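You operate a simulated robot arm through the tools that you are given. There is no shell and no other tool.

The job below is to be done with a simulated robot arm. You get a single attempt, and the scene is never put back.

Task
Put things in order on the top of the wooden bench. At the end: the purple coupling is on the brown carton (marked "LATCH SET"); the blue relay from the top of the wooden bench stands on top of the black knob; the blue sensor from the top of the wooden bench stands on top of the beige block; the teal coupling is on the long yellow plate; whatever was shut is shut again. Leave all else as you found it, and nothing knocked over.

It is judged by the outcome, as a careful person would: the job done as asked, and still so three seconds after it is handed in. It fails if anything else is knocked over, pushed out of place, dropped, spilled or broken.

Robot
A 6-joint arm with a two-finger parallel gripper, fixed in place. Base frame: the origin is at the foot of the arm, x ahead of it, y to its left, z up; the work surface is at about z = 0. Readings come in mm, degrees, newtons and seconds.
With the tool pointing down near the work surface it reaches from about 120 to 500 mm from the base axis. Its first joint turns from -72.0 to 72.0 degrees. Payload 0.65 kg.
The tool frame sits at the grasp point between the pads (the TCP): z along the fingers, y along the line on which they close. The tips reach 25 mm beyond it. The gripper opens to 76 mm. The fingers are 18 mm wide and 10 mm thick; the gripper's body (36 by 78 mm) begins 45 mm behind the TCP.
Orientation is that of the tool frame in the base frame, as [roll, pitch, yaw] about the fixed x, y, z axes, in that order (R = Rz(yaw) Ry(pitch) Rx(roll)). With the fingers straight down and closing along the base's y, the tool's x points along the base's -x, its y along +y and its z along -z.

Tools
- The arm moves only by the tool jog_arm. Its argument "increments" is a list of rows, each an object (a shift or turn left out is 0, a gripper value left out holds the last) with "dp": the shift along the base's x, y, z in mm, a list of three; "angular": the turn, a rotation vector about the base's x, y, z in degrees, a list of three; "hand": the opening in per cent of the stroke, from 0 (shut) to 100 (fully open). In form: [{"dp": [tx, ty, tz], "angular": [rx, ry, rz], "hand": hand}, ...]. A call has 1 to 20 rows; each row is the pose to reach, as a shift and turn from the pose commanded when the call began. A row lasts 0.2 s, in which the tool goes at most 50 mm and 8.6 degrees; a call with a longer step from one row to the next is refused whole, and so is a gripper value outside its range. A pose out of reach is approached as far as the arm can. The call stops where the force on the tool passes 40 N (or 10 N more than at its start, if that is more) or the arm is blocked; 0.2 s more then pass. The fingers move at their own pace (about 108 mm/s each) and stop on an object; they squeeze with about 25 N. The grip force told is the motor's: it shows also when the fingers shut on nothing. Time passes only in rows, and 0.2 s behind the last, so rows that repeat a pose let the fingers close. The reply holds the time, the measured pose of the TCP, the force on the tool along the base axes, the opening and the grip force, in the units named above and with some noise, with the torque about the TCP (base axes, N m) and any sound that the robot's microphone picked up, and new pictures: "show" is both (left out), scene, wrist or none.
- Cameras (640 x 400 px; columns grow to the right, rows downward): "scene" is fixed at [57.5, 278.5, 391.9]; the picture's right is [-0.73, -0.68, 0.00], its down [-0.45, 0.48, -0.75] and it looks along [0.51, -0.55, -0.66] (base axes); focal length 214 px, centre (320, 200). "wrist" rides on the gripper at [58, 11, -81] in the tool frame; the picture's right is [-0.18, 0.98, 0.00], its down [-0.75, -0.14, -0.64] and it looks along [-0.63, -0.12, 0.77] (tool axes); focal length 243 px, centre (320, 200). There is no depth. A picture from a camera that has moved, and an enlarged one, comes with that camera's place and axes in the base frame and with its lens.
- zoom(camera, box): a new picture of the part [left, top, right, bottom] of that camera's present view, enlarged. It takes no simulated time.
- hand_in(): hands the job in; it is judged then, once.

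Places have to be worked out from the pictures, the camera data and where the tool is seen. Open the gripper and draw the arm clear of the work before you hand the job in, unless the task says otherwise.

The tools are called after "Request:" by a JSON object that holds its "method" and its "body". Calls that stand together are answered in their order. jog_arm: Moves the arm, as the interface text tells. Its arguments: {"type":"object","properties":{"increments":{"type":"array","items":{"type":"object","properties":{"dp":{"type":"array","items":{"type":"number"}},"angular":{"type":"array","items":{"type":"number"}},"hand":{"type":"number"}}}},"show":{"type":"string","enum":["both","scene","wrist","none"]}},"required":["increments"]} The other tools are called the same way: zoom (camera, box) takes an enlarged picture of a part of a camera's view; hand_in () hands the job in.

At the start:

```text
time: 0.0
tool_pos: [248.8, 16.9, 252.0]
ee_rot: [-180.0, 0.0, 180.0]
wrist_force: [0.0, 0.4, 0.0]
wrist_torque: [-0.01, -0.01, 0.01]
opening: 76.1
grip_force: 0.0
```

scene: 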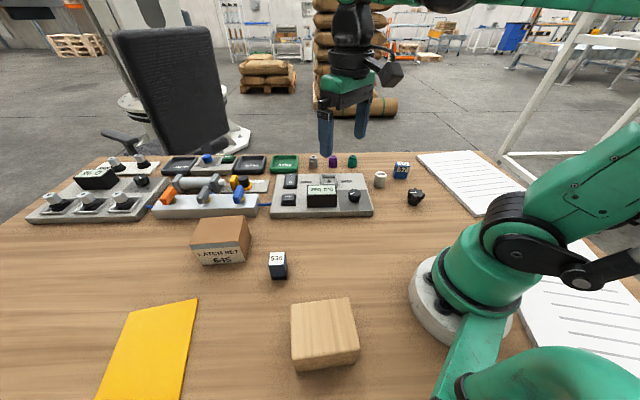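
wrist: 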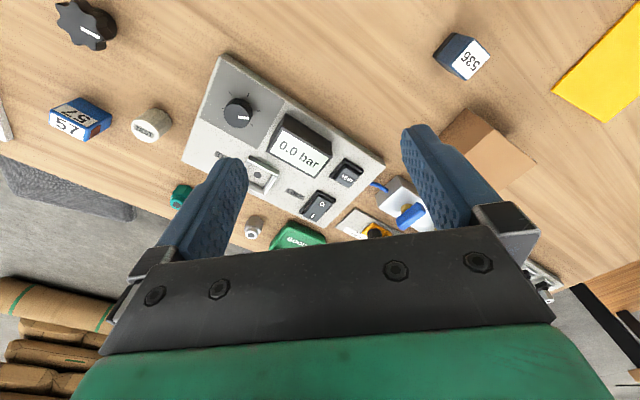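

I'll start by looking closely at the objects on the bench before moving anything.

Request:
{"method": "zoom", "body": {"camera": "scene", "box": [260, 140, 440, 252]}}

Request:
{"method": "zoom", "body": {"camera": "scene", "box": [20, 140, 200, 252]}}

Request:
{"method": "zoom", "body": {"camera": "scene", "box": [140, 140, 320, 252]}}

Request:
{"method": "zoom", "body": {"camera": "scene", "box": [80, 200, 400, 400]}}

Request:
{"method": "zoom", "body": {"camera": "wrist", "box": [0, 0, 320, 200]}}

Request:
{"method": "zoom", "body": {"camera": "wrist", "box": [140, 100, 460, 300]}}

```text
3.56 times, centred on (350, 196) of scene
camera zoom: at [57.5, 278.5, 391.9], right [-0.73, -0.68, 0.0], down [-0.45, 0.48, -0.75], along [0.51, -0.55, -0.66], focal length 763 px, centre (213, 214)
```

zoom: 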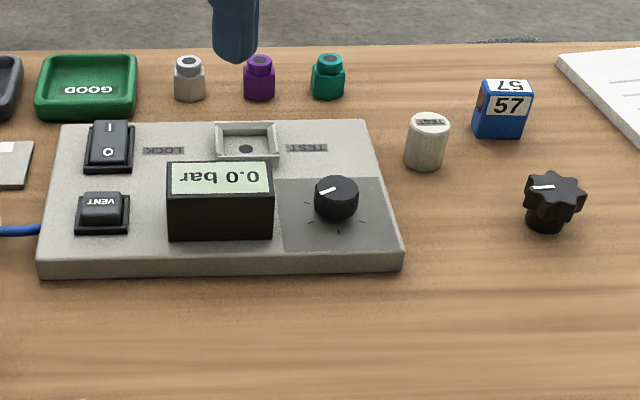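

```text
3.56 times, centred on (110, 196) of scene
camera zoom: at [57.5, 278.5, 391.9], right [-0.73, -0.68, 0.0], down [-0.45, 0.48, -0.75], along [0.51, -0.55, -0.66], focal length 763 px, centre (1067, 214)
```

zoom: 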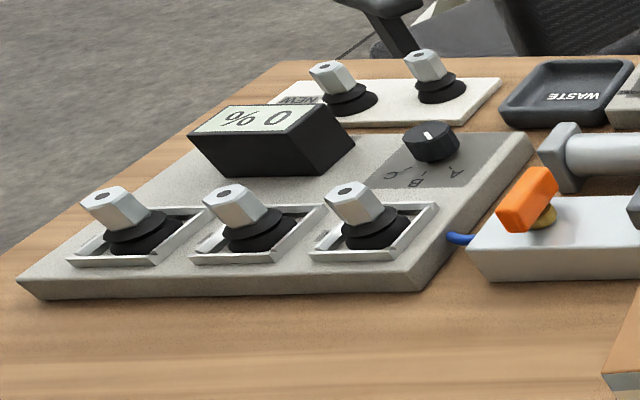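

```text
3.56 times, centred on (230, 196) of scene
camera zoom: at [57.5, 278.5, 391.9], right [-0.73, -0.68, 0.0], down [-0.45, 0.48, -0.75], along [0.51, -0.55, -0.66], focal length 763 px, centre (640, 214)
```

zoom: 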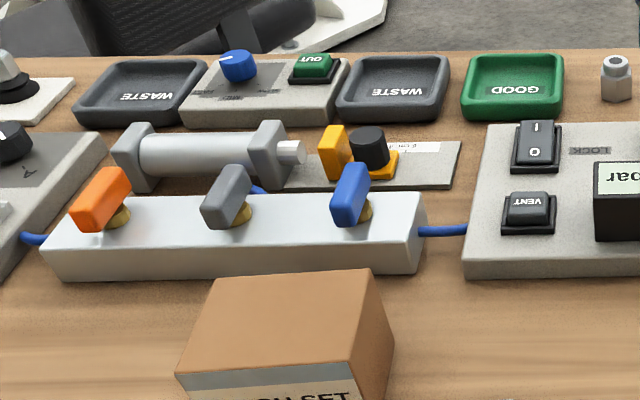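

```text
2.00 times, centred on (240, 300) of scene
camera zoom: at [57.5, 278.5, 391.9], right [-0.73, -0.68, 0.0], down [-0.45, 0.48, -0.75], along [0.51, -0.55, -0.66], focal length 429 px, centre (480, 0)
```

zoom: 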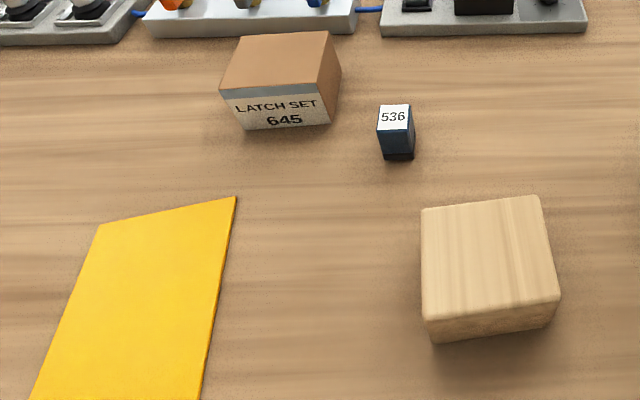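

```text
2.00 times, centred on (160, 100) of wrist
camera zoom: at [192.4, 28.0, 331.2], right [0.18, 0.98, 0.0], down [0.75, -0.14, 0.64], along [0.63, -0.12, -0.77], focal length 485 px, centre (640, 400)
```

zoom: 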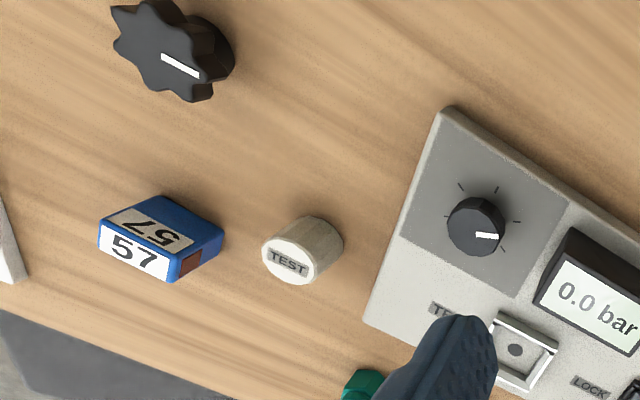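

```text
2.00 times, centred on (300, 200) of wrist
camera zoom: at [192.4, 28.0, 331.2], right [0.18, 0.98, 0.0], down [0.75, -0.14, 0.64], along [0.63, -0.12, -0.77], focal length 485 px, centre (360, 200)
```

zoom: 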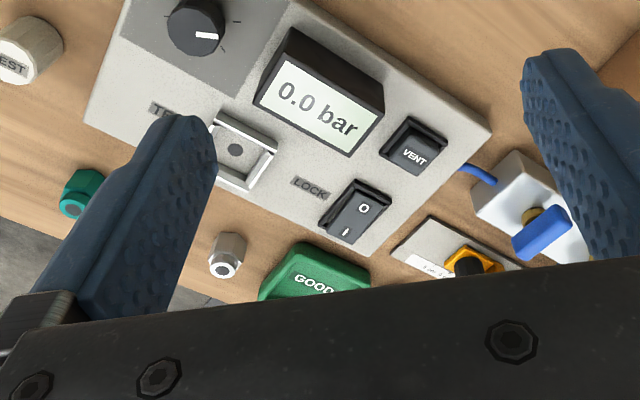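

The loose pieces look like: the dark "536" box with a black base, the blue "57" box with a window, the star knob, and three couplings (silver, purple and teal). I'll zoom further to tell the relay from the sensor.

Request:
{"method": "zoom", "body": {"camera": "scene", "box": [380, 150, 440, 210]}}

Request:
{"method": "zoom", "body": {"camera": "scene", "box": [255, 240, 305, 290]}}

Request:
{"method": "zoom", "body": {"camera": "wrist", "box": [410, 10, 510, 90]}}

Request:
{"method": "zoom", "body": {"camera": "scene", "box": [295, 145, 375, 185]}}

```text
6.67 times, centred on (410, 180) of scene
camera zoom: at [57.5, 278.5, 391.9], right [-0.73, -0.68, 0.0], down [-0.45, 0.48, -0.75], along [0.51, -0.55, -0.66], focal length 1430 px, centre (-280, 333)
```

zoom: 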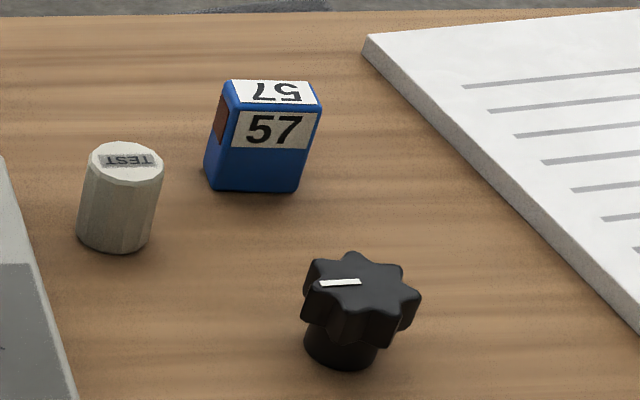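

```text
8.00 times, centred on (280, 265) of scene
camera zoom: at [57.5, 278.5, 391.9], right [-0.73, -0.68, 0.0], down [-0.45, 0.48, -0.75], along [0.51, -0.55, -0.66], focal length 1716 px, centre (640, -320)
```

zoom: 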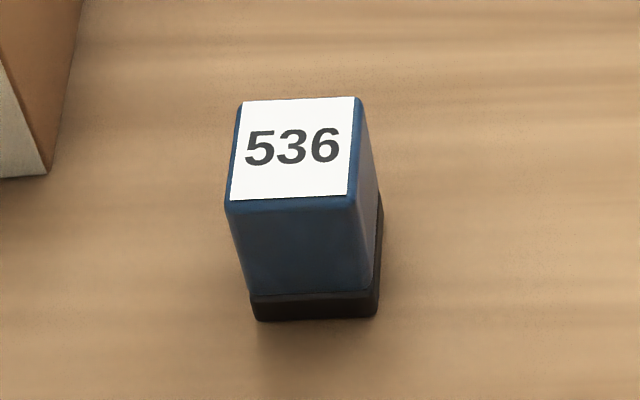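

```text
5.00 times, centred on (460, 50) of wrist
camera zoom: at [192.4, 28.0, 331.2], right [0.18, 0.98, 0.0], down [0.75, -0.14, 0.64], along [0.63, -0.12, -0.77], focal length 1213 px, centre (-380, 950)
```

zoom: 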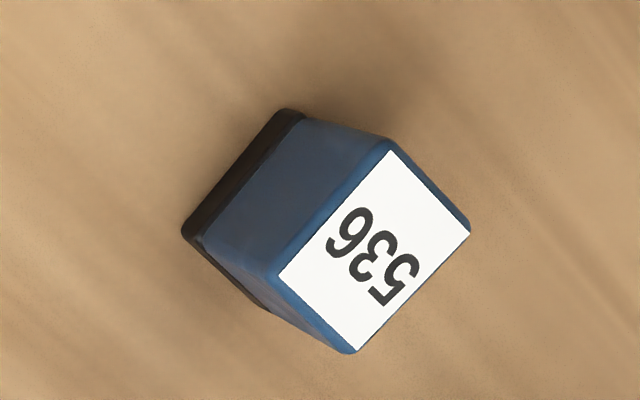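

```text
8.00 times, centred on (335, 165) of scene
camera zoom: at [57.5, 278.5, 391.9], right [-0.73, -0.68, 0.0], down [-0.45, 0.48, -0.75], along [0.51, -0.55, -0.66], focal length 1716 px, centre (200, 480)
```

zoom: 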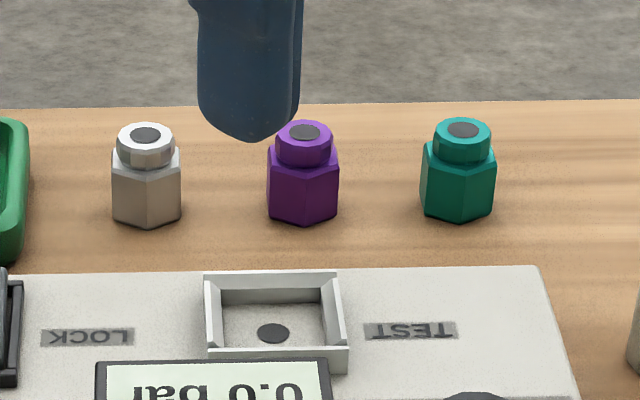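

From the two views, "536" (blue case on a black base) is the relay, about 28×28×50 mm at (268, 167) and turned 45°. "57" (with the red window) is the sensor, near (254, -302). I'll move above the relay with the tool turned 45° and look again.

Request:
{"method": "jog_arm", "body": {"increments": [{"dp": [3, 22, -15], "angular": [0, 0, 6.5]}, {"dp": [6, 44, -30], "angular": [0, 0, 13]}, {"dp": [9, 66, -45], "angular": [0, 0, 19.5]}, {"dp": [12, 88, -60], "angular": [0, 0, 26]}, {"dp": [15, 110, -75], "angular": [0, 0, 32.5]}, {"dp": [18, 132, -90], "angular": [0, 0, 39]}, {"dp": [19.7, 150.6, -102], "angular": [0, 0, 45]}, {"dp": [19.7, 150.6, -102], "angular": [0, 0, 45]}]}}

```text
time: 1.8
tool_pos: [269.9, 169.6, 150.1]
ee_rot: [-180.0, 0.0, -134.9]
wrist_force: [-0.4, -0.3, 0.5]
wrist_torque: [0.01, -0.02, -0.03]
opening: 75.9
grip_force: 0.1
camera wrist: at [222.4, 134.8, 229.0], right [-0.57, 0.82, 0.0], down [0.63, 0.43, 0.64], along [0.53, 0.36, -0.77], focal length 243 px, centre (320, 200)
```

scene: 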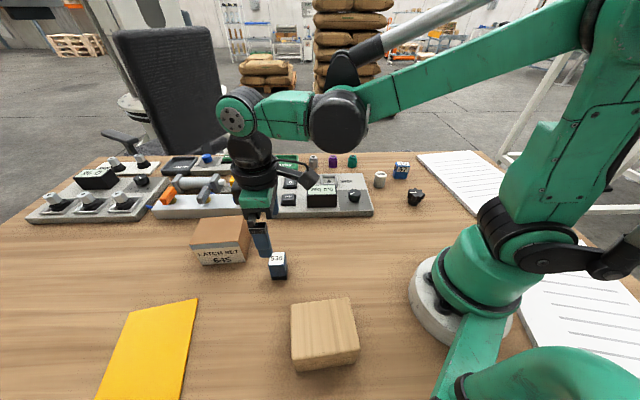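
wrist: 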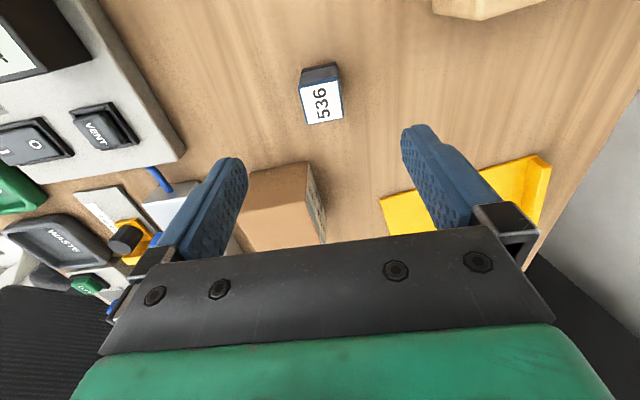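

The relay is below and slightly short of the centre line. I'll zoom in on it and on the plate and carton to refine their positions.

Request:
{"method": "zoom", "body": {"camera": "wrist", "box": [280, 40, 380, 140]}}

Request:
{"method": "zoom", "body": {"camera": "wrist", "box": [220, 130, 420, 255]}}

Request:
{"method": "zoom", "body": {"camera": "wrist", "box": [370, 0, 640, 240]}}

Request:
{"method": "zoom", "body": {"camera": "scene", "box": [180, 205, 300, 280]}}

Request:
{"method": "zoom", "body": {"camera": "scene", "box": [60, 280, 240, 400]}}

```text
4.00 times, centred on (330, 90) of wrist
camera zoom: at [222.4, 134.8, 229.0], right [-0.57, 0.82, 0.0], down [0.63, 0.43, 0.64], along [0.53, 0.36, -0.77], focal length 970 px, centre (280, 640)
```

zoom: 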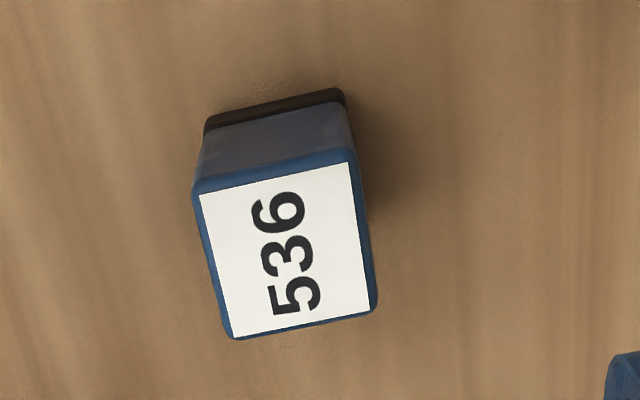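

```text
3.20 times, centred on (320, 192) of wrist
camera zoom: at [222.4, 134.8, 229.0], right [-0.57, 0.82, 0.0], down [0.63, 0.43, 0.64], along [0.53, 0.36, -0.77], focal length 776 px, centre (320, 224)
```

zoom: 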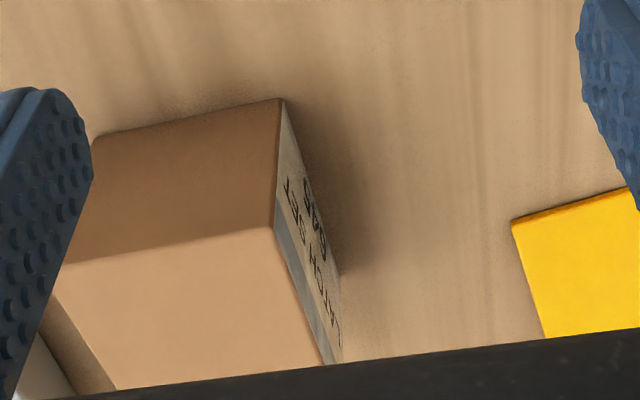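

```text
1.67 times, centred on (505, 120) of wrist
camera zoom: at [222.4, 134.8, 229.0], right [-0.57, 0.82, 0.0], down [0.63, 0.43, 0.64], along [0.53, 0.36, -0.77], focal length 404 px, centre (12, 333)
```

zoom: 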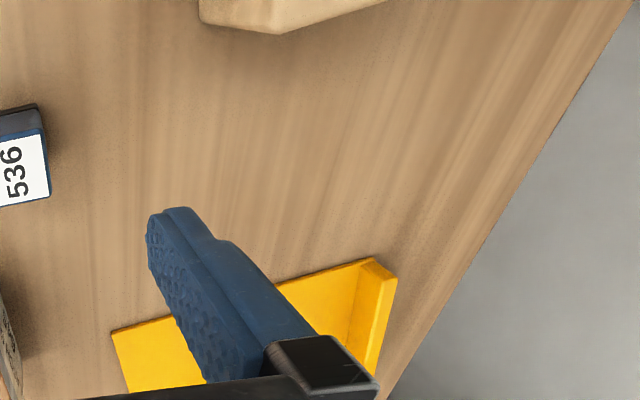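

```text
5.33 times, centred on (240, 242) of scene
camera zoom: at [57.5, 278.5, 391.9], right [-0.73, -0.68, 0.0], down [-0.45, 0.48, -0.75], along [0.51, -0.55, -0.66], focal length 1144 px, centre (747, -27)
```

zoom: 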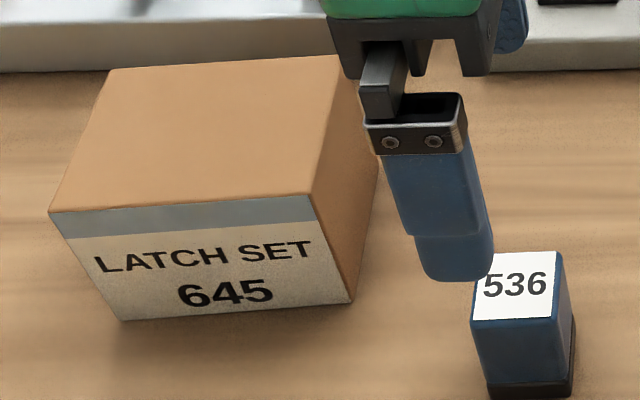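

```text
3.33 times, centred on (150, 340) of scene
camera zoom: at [57.5, 278.5, 391.9], right [-0.73, -0.68, 0.0], down [-0.45, 0.48, -0.75], along [0.51, -0.55, -0.66], focal length 715 px, centre (887, -267)
```

zoom: 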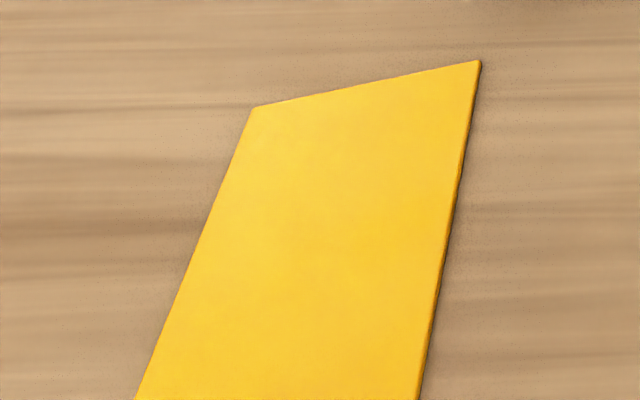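

The relay measures at about (269.8, 168), with its faces at about 47°. I'll hold position for one row to see how noisy the pose readings are.

Request:
{"method": "jog_arm", "body": {"increments": [{"dp": [0, 0, 0], "angular": [0, 0, 2]}], "show": "none"}}

Request:
{"method": "jog_arm", "body": {"increments": [{"dp": [0, 0, 0]}], "show": "none"}}

```text
time: 2.2
tool_pos: [269.5, 168.5, 148.2]
ee_rot: [-179.9, 0.0, -133.0]
wrist_force: [0.8, -0.7, -0.5]
wrist_torque: [0.02, 0.01, 0.03]
opening: 76.1
grip_force: 0.0
```

```text
time: 2.6
tool_pos: [269.6, 167.0, 149.9]
ee_rot: [180.0, 0.0, -132.9]
wrist_force: [0.0, -0.7, -0.4]
wrist_torque: [0.01, 0.03, 0.01]
opening: 75.8
grip_force: 0.1
```

Readings scatter by about 1 mm, and the tool averages (269.7, 168.3), right over the relay. I'll descend with the fingers partly open to TCP z of about 31 and check before closing.

Request:
{"method": "jog_arm", "body": {"increments": [{"dp": [0, 0, -25], "hand": 75}, {"dp": [0, 0, -50]}, {"dp": [0, 0, -75]}, {"dp": [0, 0, -95]}, {"dp": [0, 0, -108]}, {"dp": [0, 0, -118]}, {"dp": [0, 0, -118]}]}}

```text
time: 4.2
tool_pos: [270.1, 167.4, 30.9]
ee_rot: [180.0, 0.0, -133.0]
wrist_force: [-1.0, 0.0, 0.5]
wrist_torque: [0.0, -0.01, -0.02]
opening: 57.2
grip_force: 0.0
camera wrist: at [223.6, 132.7, 111.2], right [-0.59, 0.8, 0.0], down [0.62, 0.45, 0.64], along [0.52, 0.38, -0.77], focal length 243 px, centre (320, 200)
```

scene: 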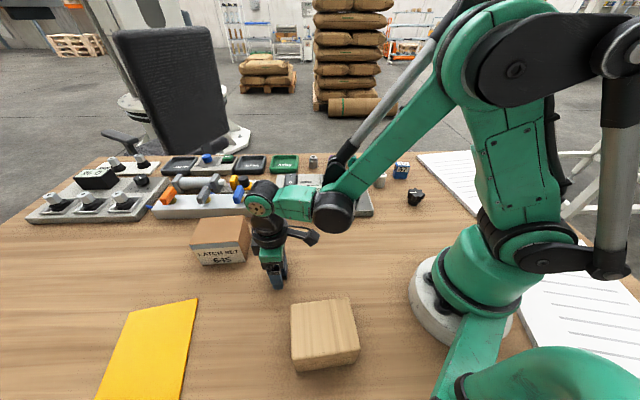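
wrist: 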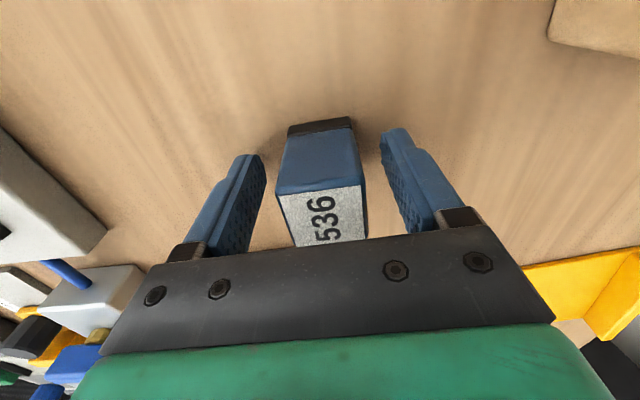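

The relay sits centred and square between the fingers. I'll close on it.

Request:
{"method": "jog_arm", "body": {"increments": [{"dp": [0, 0, 0], "hand": 0}, {"dp": [0, 0, 0], "hand": 0}, {"dp": [0, 0, 0], "hand": 0}], "show": "wrist"}}

```text
time: 5.0
tool_pos: [270.1, 168.2, 30.7]
ee_rot: [180.0, 0.0, -133.0]
wrist_force: [0.2, 0.3, 0.2]
wrist_torque: [0.05, -0.01, -0.01]
opening: 29.6
grip_force: 25.4
camera wrist: at [223.6, 132.7, 111.4], right [-0.59, 0.8, 0.0], down [0.62, 0.45, 0.64], along [0.52, 0.38, -0.77], focal length 243 px, centre (320, 200)
```

wrist: 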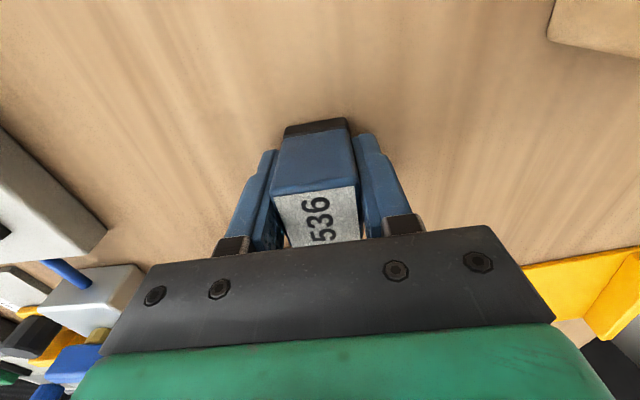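

The relay is held (29.6 mm, 25 N). I'll lift to z of about 150, swing over the bench to above the star knob near (170, -213), and turn to face it.

Request:
{"method": "jog_arm", "body": {"increments": [{"dp": [0, 0, 20]}, {"dp": [0, 0, 45]}, {"dp": [0, 0, 70]}, {"dp": [0, 0, 95]}, {"dp": [0, 0, 120]}, {"dp": [-8, -31, 120], "angular": [0, 0, -7.5]}, {"dp": [-16, -63, 120], "angular": [0, 0, -15]}, {"dp": [-25, -95, 120], "angular": [0, 0, -23]}, {"dp": [-33, -127, 120], "angular": [0, 0, -31]}, {"dp": [-42, -159, 120], "angular": [0, 0, -38.5]}, {"dp": [-50, -191, 120], "angular": [0, 0, -46]}, {"dp": [-58, -222, 120], "angular": [0, 0, -54]}, {"dp": [-67, -254, 120], "angular": [0, 0, -61.5]}, {"dp": [-75, -286, 120], "angular": [0, 0, -69]}, {"dp": [-83, -318, 120], "angular": [0, 0, -77]}, {"dp": [-92, -350, 120], "angular": [0, 0, -84.5]}, {"dp": [-100, -381, 120], "angular": [0, 0, -92]}, {"dp": [-100, -381, 120], "angular": [0, 0, -92]}]}}

```text
time: 8.8
tool_pos: [169.0, -213.4, 151.8]
ee_rot: [180.0, 0.0, 135.0]
wrist_force: [0.2, -0.2, -0.8]
wrist_torque: [-0.01, 0.02, 0.02]
opening: 29.6
grip_force: 25.1
camera wrist: at [136.1, -164.6, 232.3], right [0.83, 0.56, 0.0], down [0.43, -0.63, 0.64], along [0.36, -0.53, -0.77], focal length 243 px, centre (320, 200)
```

scene: 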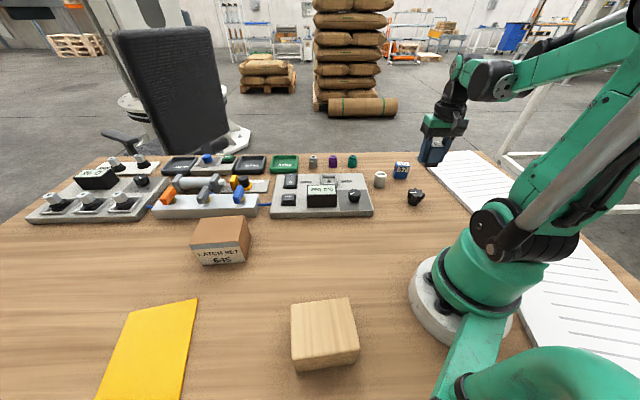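
wrist: 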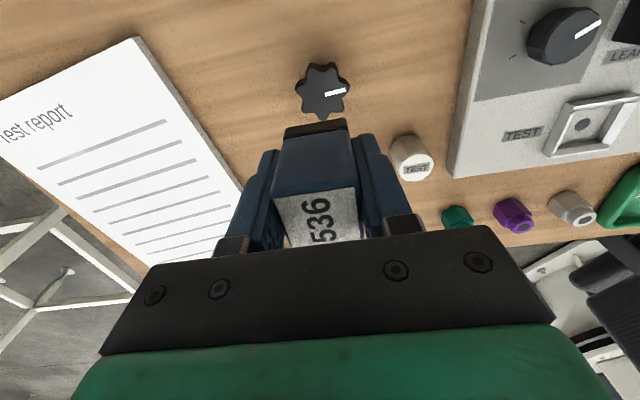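

Request:
{"method": "zoom", "body": {"camera": "wrist", "box": [280, 50, 370, 140]}}

Request:
{"method": "zoom", "body": {"camera": "scene", "box": [385, 170, 445, 215]}}

```text
4.44 times, centred on (325, 95) of wrist
camera zoom: at [136.1, -164.6, 232.3], right [0.83, 0.56, 0.0], down [0.43, -0.63, 0.64], along [0.36, -0.53, -0.77], focal length 1078 px, centre (298, 667)
```

zoom: 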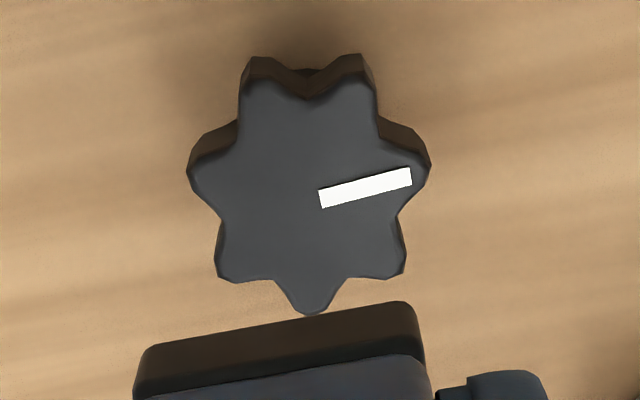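

```text
8.89 times, centred on (415, 192) of scene
camera zoom: at [57.5, 278.5, 391.9], right [-0.73, -0.68, 0.0], down [-0.45, 0.48, -0.75], along [0.51, -0.55, -0.66], focal length 1906 px, centre (-524, 267)
```

zoom: 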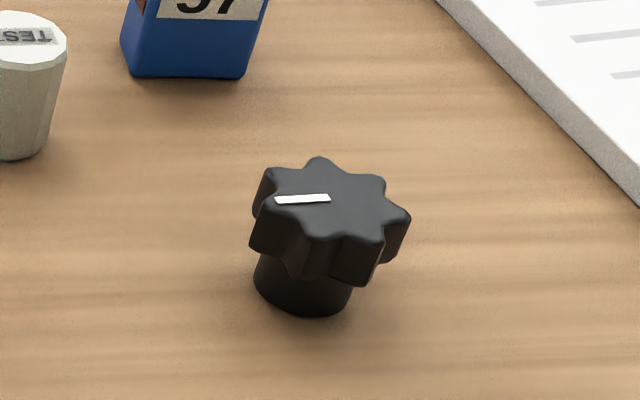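

The knob top fits centre (169.3, -211.2) at height of about 36 mm in both views, and the relay bottom is 30.8 mm below the TCP. I'll shift about 2 mm in y, descend to just above the knob, and check alignment.

Request:
{"method": "jog_arm", "body": {"increments": [{"dp": [0, 1.5, -20]}, {"dp": [0, 1.5, -40]}, {"dp": [0, 1.5, -58]}, {"dp": [0, 1.5, -70]}, {"dp": [0, 1.5, -75]}, {"dp": [0, 1.5, -75]}]}}

Request:
{"method": "zoom", "body": {"camera": "scene", "box": [375, 130, 455, 215]}}

Request:
{"method": "zoom", "body": {"camera": "wrist", "box": [240, 60, 400, 260]}}

```text
time: 10.2
tool_pos: [167.3, -211.2, 77.3]
ee_rot: [180.0, 0.0, 135.1]
wrist_force: [-1.0, 0.1, -0.8]
wrist_torque: [0.01, 0.02, 0.02]
opening: 29.6
grip_force: 25.2
camera wrist: at [135.3, -162.6, 157.0], right [0.83, 0.56, 0.0], down [0.43, -0.63, 0.64], along [0.36, -0.53, -0.77], focal length 243 px, centre (320, 200)
```

scene: 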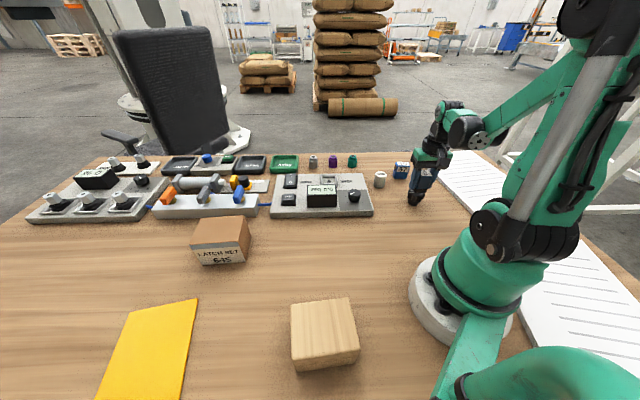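
wrist: 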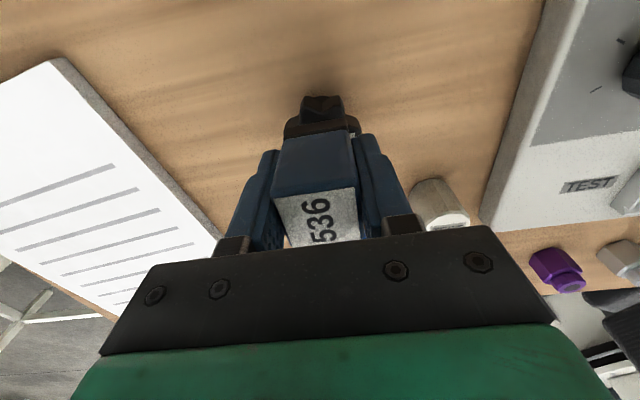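

```text
4.71 times, centred on (415, 172) of scene
camera zoom: at [57.5, 278.5, 391.9], right [-0.73, -0.68, 0.0], down [-0.45, 0.48, -0.75], along [0.51, -0.55, -0.66], focal length 1009 px, centre (-127, 329)
```

zoom: 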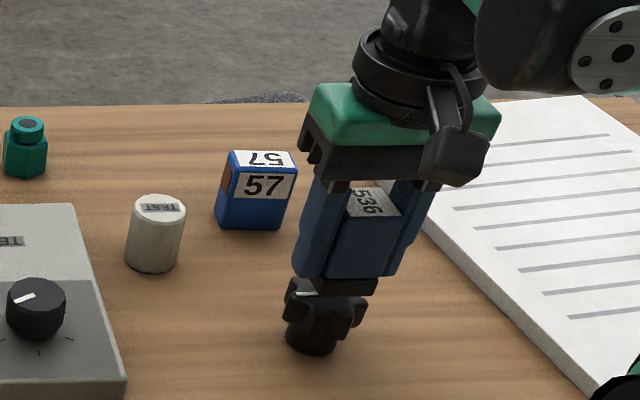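

```text
2.00 times, centred on (320, 160) of wrist
camera zoom: at [135.3, -162.6, 157.0], right [0.83, 0.56, 0.0], down [0.43, -0.63, 0.64], along [0.36, -0.53, -0.77], focal length 485 px, centre (320, 280)
```

zoom: 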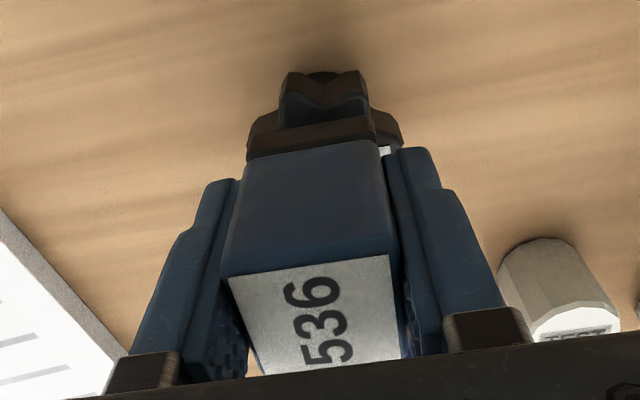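

The side view and the wrist view agree that the relay needs to go about 2 mm further in +x to centre on the knob. I'll correct that and lower gently toward contact.

Request:
{"method": "jog_arm", "body": {"increments": [{"dp": [1.8, 0.5, 0]}, {"dp": [1.8, 0.5, -3]}, {"dp": [1.8, 0.5, -5]}, {"dp": [1.8, 0.5, -6]}, {"dp": [1.8, 0.5, -6]}], "show": "none"}}

Request:
{"method": "jog_arm", "body": {"increments": [{"dp": [0, 0, -0.5]}, {"dp": [0, 0, -1]}], "show": "none"}}

```text
time: 11.4
tool_pos: [168.6, -211.0, 70.9]
ee_rot: [179.9, 0.0, 135.0]
wrist_force: [0.6, -0.5, -1.0]
wrist_torque: [0.02, 0.03, 0.01]
opening: 29.4
grip_force: 24.9
```

```text
time: 12.0
tool_pos: [170.7, -210.2, 69.1]
ee_rot: [179.9, 0.1, 135.0]
wrist_force: [-0.5, 0.3, -0.7]
wrist_torque: [0.0, -0.01, 0.02]
opening: 29.7
grip_force: 25.0
```

The force is still near zero at z of about 69. I'll keep lowering in half-millimetre steps while watching it.

Request:
{"method": "jog_arm", "body": {"increments": [{"dp": [0, 0, -0.5]}, {"dp": [0, 0, -1]}], "show": "none"}}

Request:
{"method": "jog_arm", "body": {"increments": [{"dp": [0, 0, -0.5]}], "show": "both"}}

Request:
{"method": "zoom", "body": {"camera": "scene", "box": [395, 160, 445, 210]}}

```text
time: 12.6
tool_pos: [171.6, -211.6, 69.5]
ee_rot: [-180.0, 0.1, 135.0]
wrist_force: [0.4, 0.9, -0.7]
wrist_torque: [0.0, 0.0, -0.01]
opening: 29.6
grip_force: 24.6
```

```text
time: 13.0
tool_pos: [171.1, -210.6, 69.1]
ee_rot: [179.9, 0.0, 134.9]
wrist_force: [0.0, 0.2, -0.5]
wrist_torque: [0.02, 0.01, 0.02]
opening: 29.6
grip_force: 24.8
camera wrist: at [138.6, -162.2, 148.0], right [0.83, 0.56, 0.0], down [0.43, -0.63, 0.64], along [0.36, -0.53, -0.77], focal length 243 px, centre (320, 200)
```

scene: 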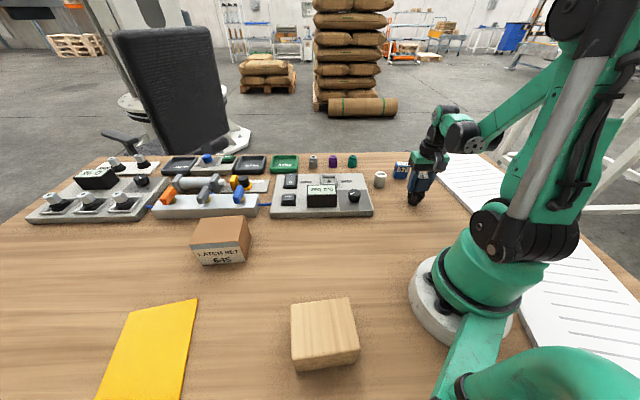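
wrist: 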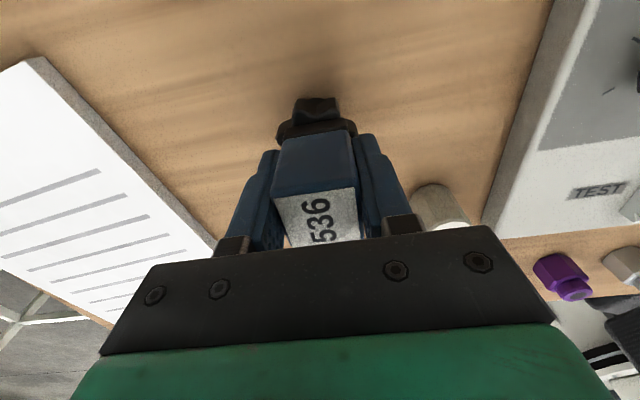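

```text
8.00 times, centred on (420, 185) of scene
camera zoom: at [57.5, 278.5, 391.9], right [-0.73, -0.68, 0.0], down [-0.45, 0.48, -0.75], along [0.51, -0.55, -0.66], focal length 1716 px, centre (-480, 320)
```

zoom: 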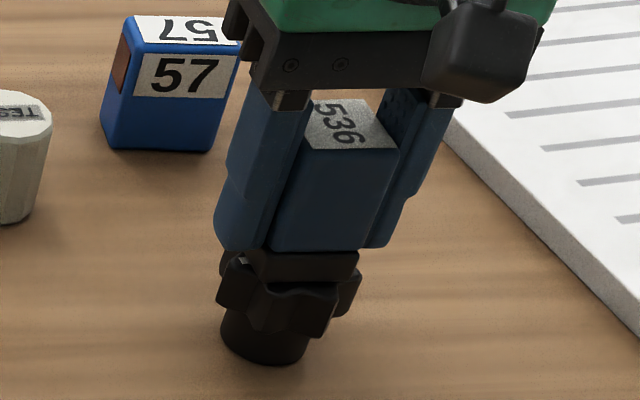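

Request:
{"method": "zoom", "body": {"camera": "wrist", "box": [270, 80, 370, 150]}}

```text
5.71 times, centred on (320, 115) of wrist
camera zoom: at [138.6, -162.2, 148.0], right [0.83, 0.56, 0.0], down [0.43, -0.63, 0.64], along [0.36, -0.53, -0.77], focal length 1386 px, centre (320, 686)
```

zoom: 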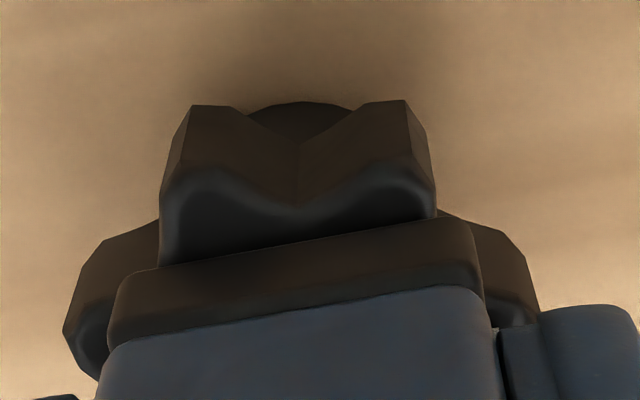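

The relay looks about 1.5 mm too far toward image-right relative to the knob. I'll nudge it back and continue lowering by small steps.

Request:
{"method": "jog_arm", "body": {"increments": [{"dp": [-1.2, -0.8, 0]}, {"dp": [-1.2, -0.8, -0.5]}], "show": "none"}}

Request:
{"method": "jog_arm", "body": {"increments": [{"dp": [0, 0, -0.5]}], "show": "none"}}

Request:
{"method": "jog_arm", "body": {"increments": [{"dp": [0, 0, -0.5]}], "show": "wrist"}}

Request:
{"method": "zoom", "body": {"camera": "wrist", "box": [270, 80, 370, 150]}}

```text
time: 13.6
tool_pos: [170.1, -212.2, 68.2]
ee_rot: [180.0, -0.1, 135.0]
wrist_force: [0.2, 0.4, -1.0]
wrist_torque: [-0.01, -0.02, 0.0]
opening: 29.6
grip_force: 25.3
```

```text
time: 14.0
tool_pos: [169.0, -211.2, 67.5]
ee_rot: [180.0, 0.0, 135.1]
wrist_force: [-0.2, 0.1, 4.2]
wrist_torque: [-0.04, -0.01, -0.02]
opening: 29.8
grip_force: 25.0
```

```text
time: 14.4
tool_pos: [168.2, -213.0, 68.3]
ee_rot: [179.9, 0.1, 135.0]
wrist_force: [-0.7, -0.1, 17.0]
wrist_torque: [-0.08, -0.03, 0.01]
opening: 29.6
grip_force: 24.4
camera wrist: at [137.1, -163.0, 146.7], right [0.83, 0.56, 0.0], down [0.43, -0.63, 0.64], along [0.36, -0.53, -0.77], focal length 243 px, centre (320, 200)
```

wrist: 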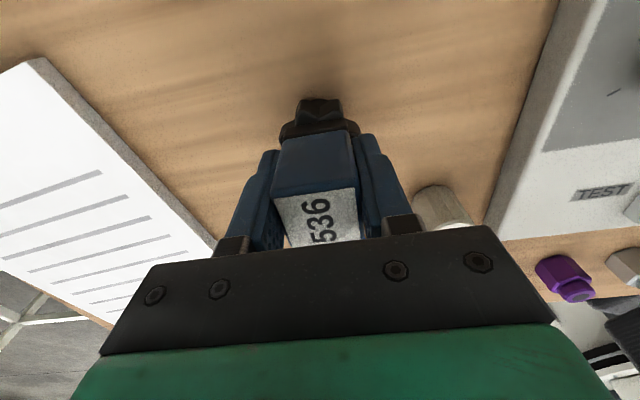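

```text
5.71 times, centred on (320, 115) of wrist
camera zoom: at [137.1, -163.0, 146.7], right [0.83, 0.56, 0.0], down [0.43, -0.63, 0.64], along [0.36, -0.53, -0.77], focal length 1386 px, centre (320, 686)
```

zoom: 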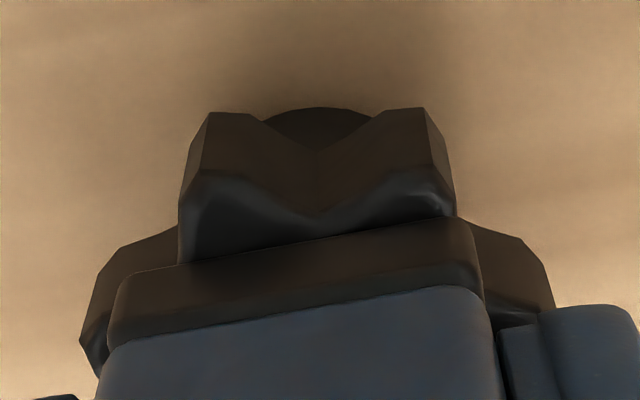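

Contact is made: 17 N vertical, and the relay is centred within about 1 mm on the star. I'll ease up half a millimetre, open the fingers partway, and check.

Request:
{"method": "jog_arm", "body": {"increments": [{"dp": [0, 0, 0.5]}, {"dp": [0, 0, 0.5], "hand": 45}, {"dp": [0, 0, 0.5], "hand": 65}, {"dp": [0, 0, 0.5], "hand": 65}]}}

Request:
{"method": "zoom", "body": {"camera": "wrist", "box": [220, 60, 420, 250]}}

Request:
{"method": "zoom", "body": {"camera": "scene", "box": [395, 160, 445, 210]}}

```text
time: 15.4
tool_pos: [169.3, -212.2, 67.7]
ee_rot: [-179.9, 0.1, 135.0]
wrist_force: [0.3, -0.2, 0.9]
wrist_torque: [0.0, -0.02, -0.04]
opening: 49.7
grip_force: 0.0
camera wrist: at [137.0, -163.2, 147.2], right [0.83, 0.56, 0.0], down [0.43, -0.63, 0.64], along [0.36, -0.53, -0.77], focal length 243 px, centre (320, 200)
```

scene: 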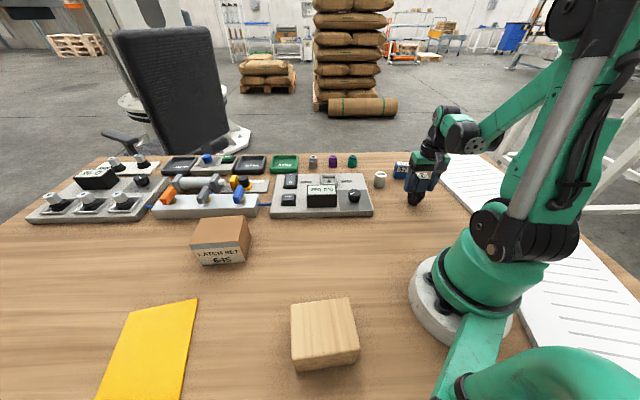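
wrist: 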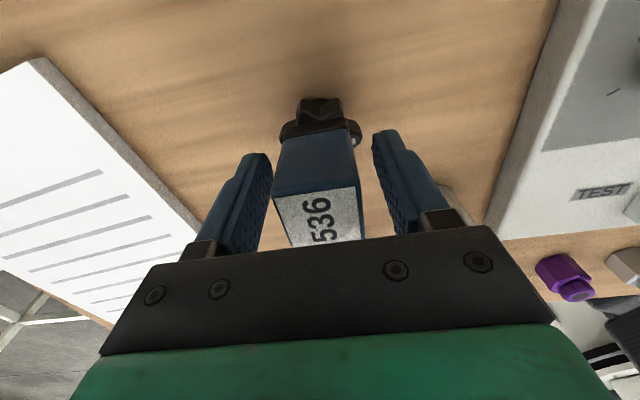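

```text
2.11 times, centred on (320, 155) of wrist
camera zoom: at [137.0, -163.2, 147.2], right [0.83, 0.56, 0.0], down [0.43, -0.63, 0.64], along [0.36, -0.53, -0.77], focal length 511 px, centre (320, 295)
```

zoom: 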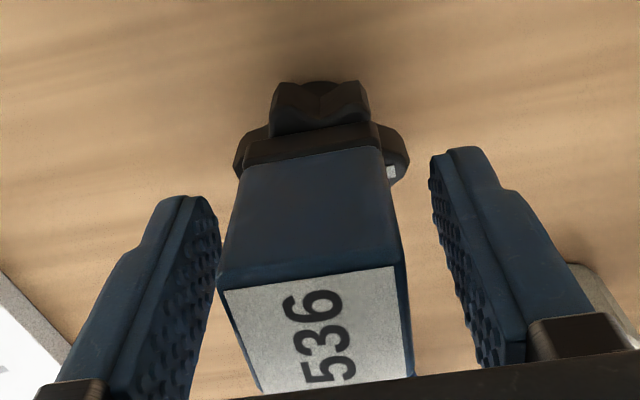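

```text
8.00 times, centred on (420, 185) of scene
camera zoom: at [57.5, 278.5, 391.9], right [-0.73, -0.68, 0.0], down [-0.45, 0.48, -0.75], along [0.51, -0.55, -0.66], focal length 1716 px, centre (-480, 320)
```

zoom: 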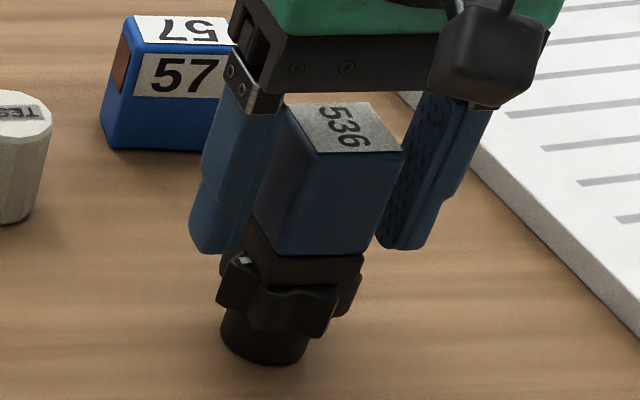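

The relay stands free and centred on the knob. I'll lift straight up, then move over to the "57" sensor near (254, -302).

Request:
{"method": "jog_arm", "body": {"increments": [{"dp": [0, 0, 10]}, {"dp": [0, 0, 30]}, {"dp": [0, 0, 55]}, {"dp": [0, 0, 82]}, {"dp": [20, -22, 82], "angular": [0, 0, -2], "hand": 100}, {"dp": [42, -45, 82], "angular": [0, 0, -3]}, {"dp": [64, -68, 82], "angular": [0, 0, -4]}, {"dp": [84.5, -90, 82], "angular": [0, 0, -5]}, {"dp": [84.5, -90, 82], "angular": [0, 0, -5]}]}}

Request:
{"method": "zoom", "body": {"camera": "wrist", "box": [260, 50, 380, 150]}}

Request:
{"method": "zoom", "body": {"camera": "scene", "box": [380, 145, 445, 215]}}

```text
time: 17.4
tool_pos: [254.4, -302.5, 148.0]
ee_rot: [-180.0, 0.0, 130.1]
wrist_force: [-0.3, 0.4, 0.1]
wrist_torque: [-0.05, -0.03, 0.01]
opening: 76.2
grip_force: 0.1
camera wrist: at [226.5, -250.9, 228.0], right [0.87, 0.49, 0.0], down [0.38, -0.67, 0.64], along [0.32, -0.56, -0.77], focal length 243 px, centre (320, 200)
```

scene: 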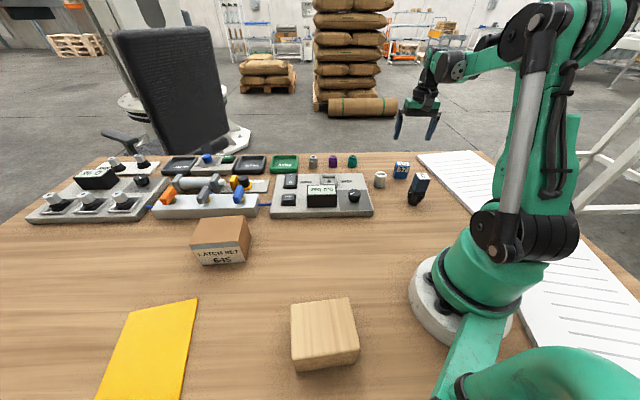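
wrist: 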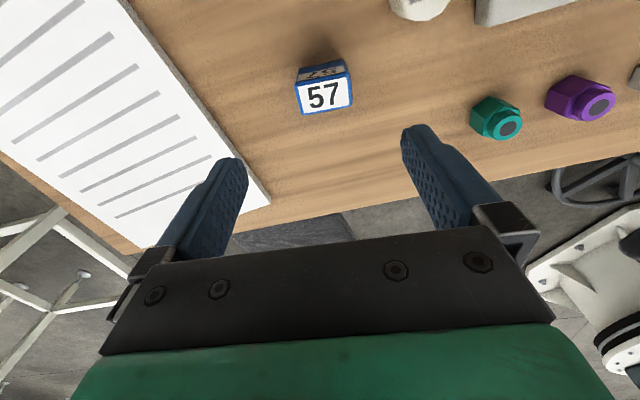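

```text
4.00 times, centred on (320, 100) of wrist
camera zoom: at [226.5, -250.9, 228.0], right [0.87, 0.49, 0.0], down [0.38, -0.67, 0.64], along [0.32, -0.56, -0.77], focal length 970 px, centre (320, 600)
```

zoom: 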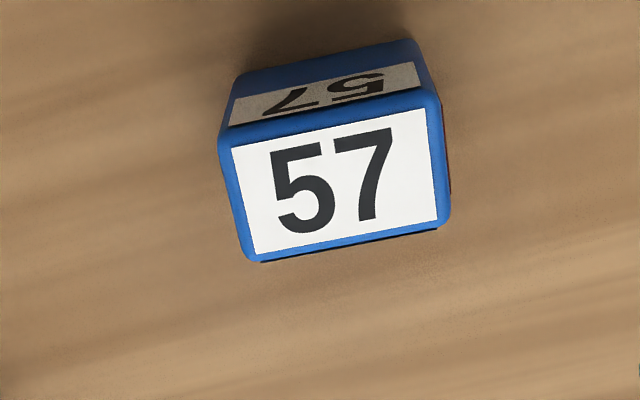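

```text
5.71 times, centred on (412, 180) of scene
camera zoom: at [57.5, 278.5, 391.9], right [-0.73, -0.68, 0.0], down [-0.45, 0.48, -0.75], along [0.51, -0.55, -0.66], focal length 1226 px, centre (-209, 314)
```

zoom: 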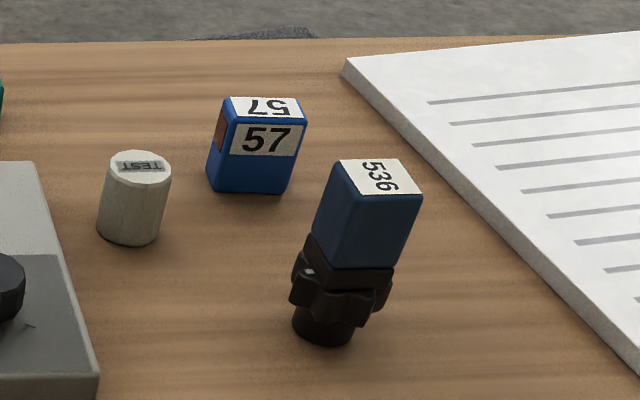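

The relay is steady on the knob. The sensor measures about 38×23×45 mm with its long axis at 40°, matching my tool angle, and its centre is about (2, 5) mm from the TCP. I'll correct and descend partway.

Request:
{"method": "jog_arm", "body": {"increments": [{"dp": [1.8, 5.0, -15]}, {"dp": [1.8, 5.0, -35]}, {"dp": [1.8, 5.0, -55]}, {"dp": [1.8, 5.0, -65]}, {"dp": [1.8, 5.0, -65]}]}}

Request:
{"method": "zoom", "body": {"camera": "wrist", "box": [220, 60, 420, 240]}}

Request:
{"method": "zoom", "body": {"camera": "scene", "box": [370, 120, 440, 200]}}

```text
time: 18.6
tool_pos: [257.1, -297.0, 82.9]
ee_rot: [-180.0, 0.0, 130.0]
wrist_force: [-0.3, 0.8, 0.1]
wrist_torque: [0.02, -0.03, 0.03]
opening: 75.9
grip_force: 0.1
camera wrist: at [229.0, -245.6, 162.8], right [0.87, 0.49, 0.0], down [0.38, -0.67, 0.64], along [0.32, -0.56, -0.77], focal length 243 px, centre (320, 200)
```

scene: 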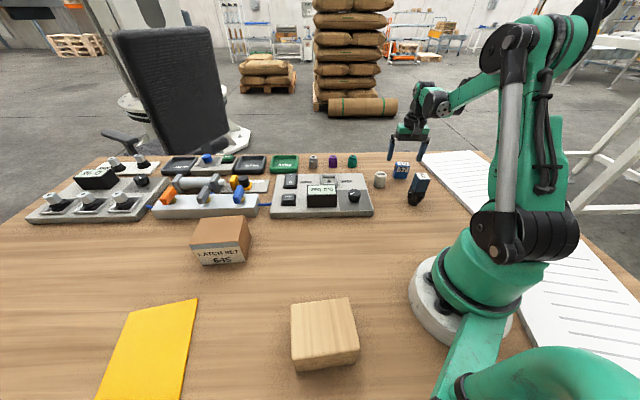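
wrist: 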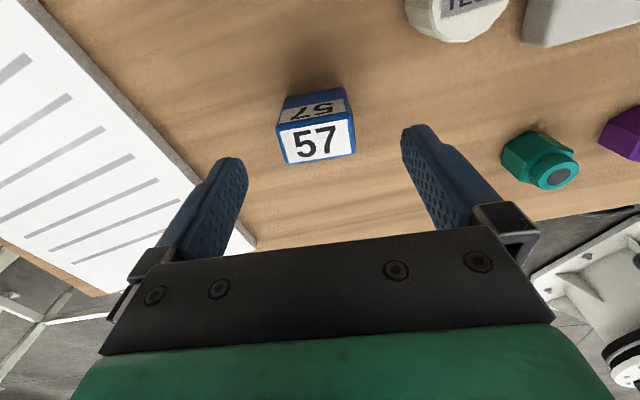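

```text
2.22 times, centred on (320, 150) of wrist
camera zoom: at [229.0, -245.6, 162.8], right [0.87, 0.49, 0.0], down [0.38, -0.67, 0.64], along [0.32, -0.56, -0.77], focal length 539 px, centre (320, 311)
```

zoom: 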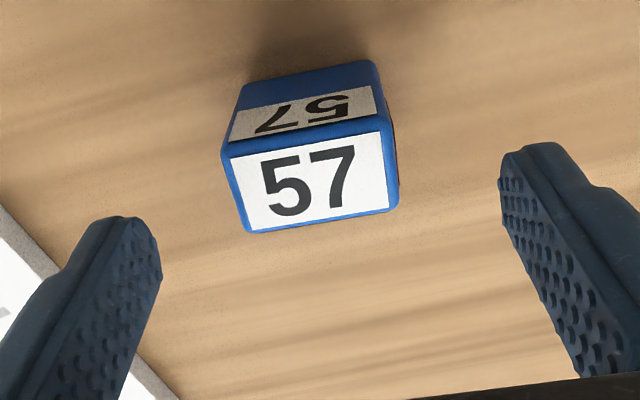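

```text
5.00 times, centred on (405, 160) of scene
camera zoom: at [57.5, 278.5, 391.9], right [-0.73, -0.68, 0.0], down [-0.45, 0.48, -0.75], along [0.51, -0.55, -0.66], focal length 1072 px, centre (-105, 400)
```

zoom: 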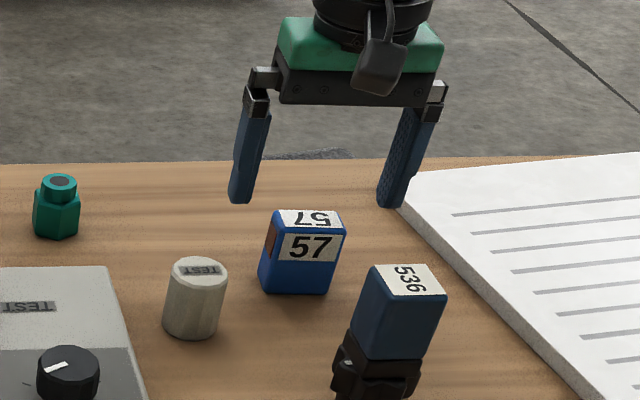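

The remaining offset is only about 1.5 mm. I'll correct that and lower to grasp height (TCP z of about 28).

Request:
{"method": "jog_arm", "body": {"increments": [{"dp": [-1.5, 0.3, -15]}, {"dp": [-1.5, 0.3, -30]}, {"dp": [-1.5, 0.3, -43]}, {"dp": [-1.5, 0.3, -51]}, {"dp": [-1.5, 0.3, -55]}, {"dp": [-1.5, 0.3, -55]}]}}

Request:
{"method": "zoom", "body": {"camera": "wrist", "box": [200, 80, 440, 260]}}

```text
time: 20.0
tool_pos: [255.2, -296.6, 29.3]
ee_rot: [180.0, 0.0, 129.9]
wrist_force: [-0.9, 0.0, 0.3]
wrist_torque: [-0.03, 0.01, 0.02]
opening: 76.1
grip_force: 0.1
camera wrist: at [227.3, -245.2, 108.6], right [0.87, 0.49, 0.0], down [0.38, -0.67, 0.64], along [0.32, -0.56, -0.77], focal length 243 px, centre (320, 200)
```

scene: 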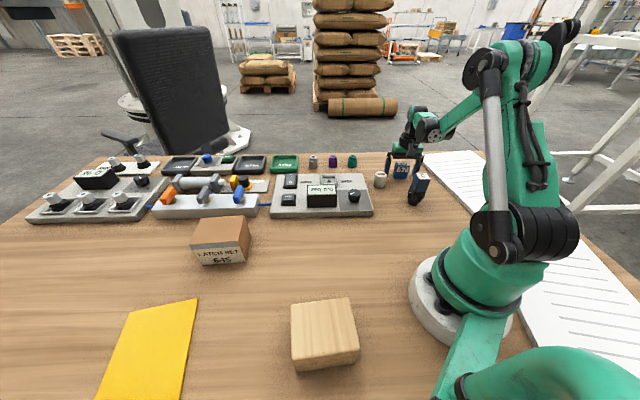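
wrist: 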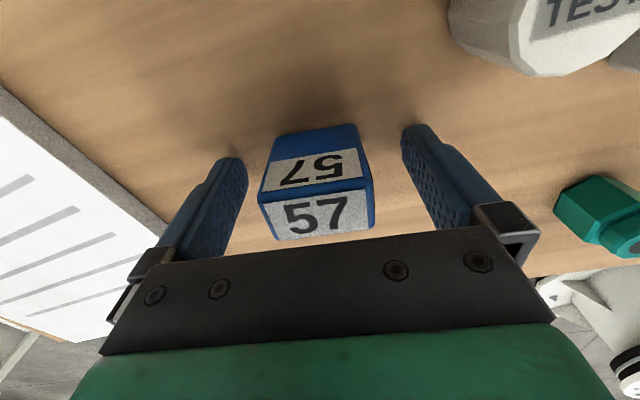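

```text
2.22 times, centred on (320, 170) of wrist
camera zoom: at [227.3, -245.2, 108.6], right [0.87, 0.49, 0.0], down [0.38, -0.67, 0.64], along [0.32, -0.56, -0.77], focal length 539 px, centre (320, 267)
```

zoom: 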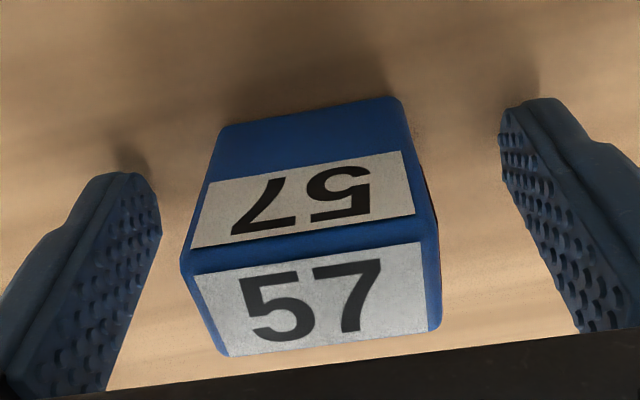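

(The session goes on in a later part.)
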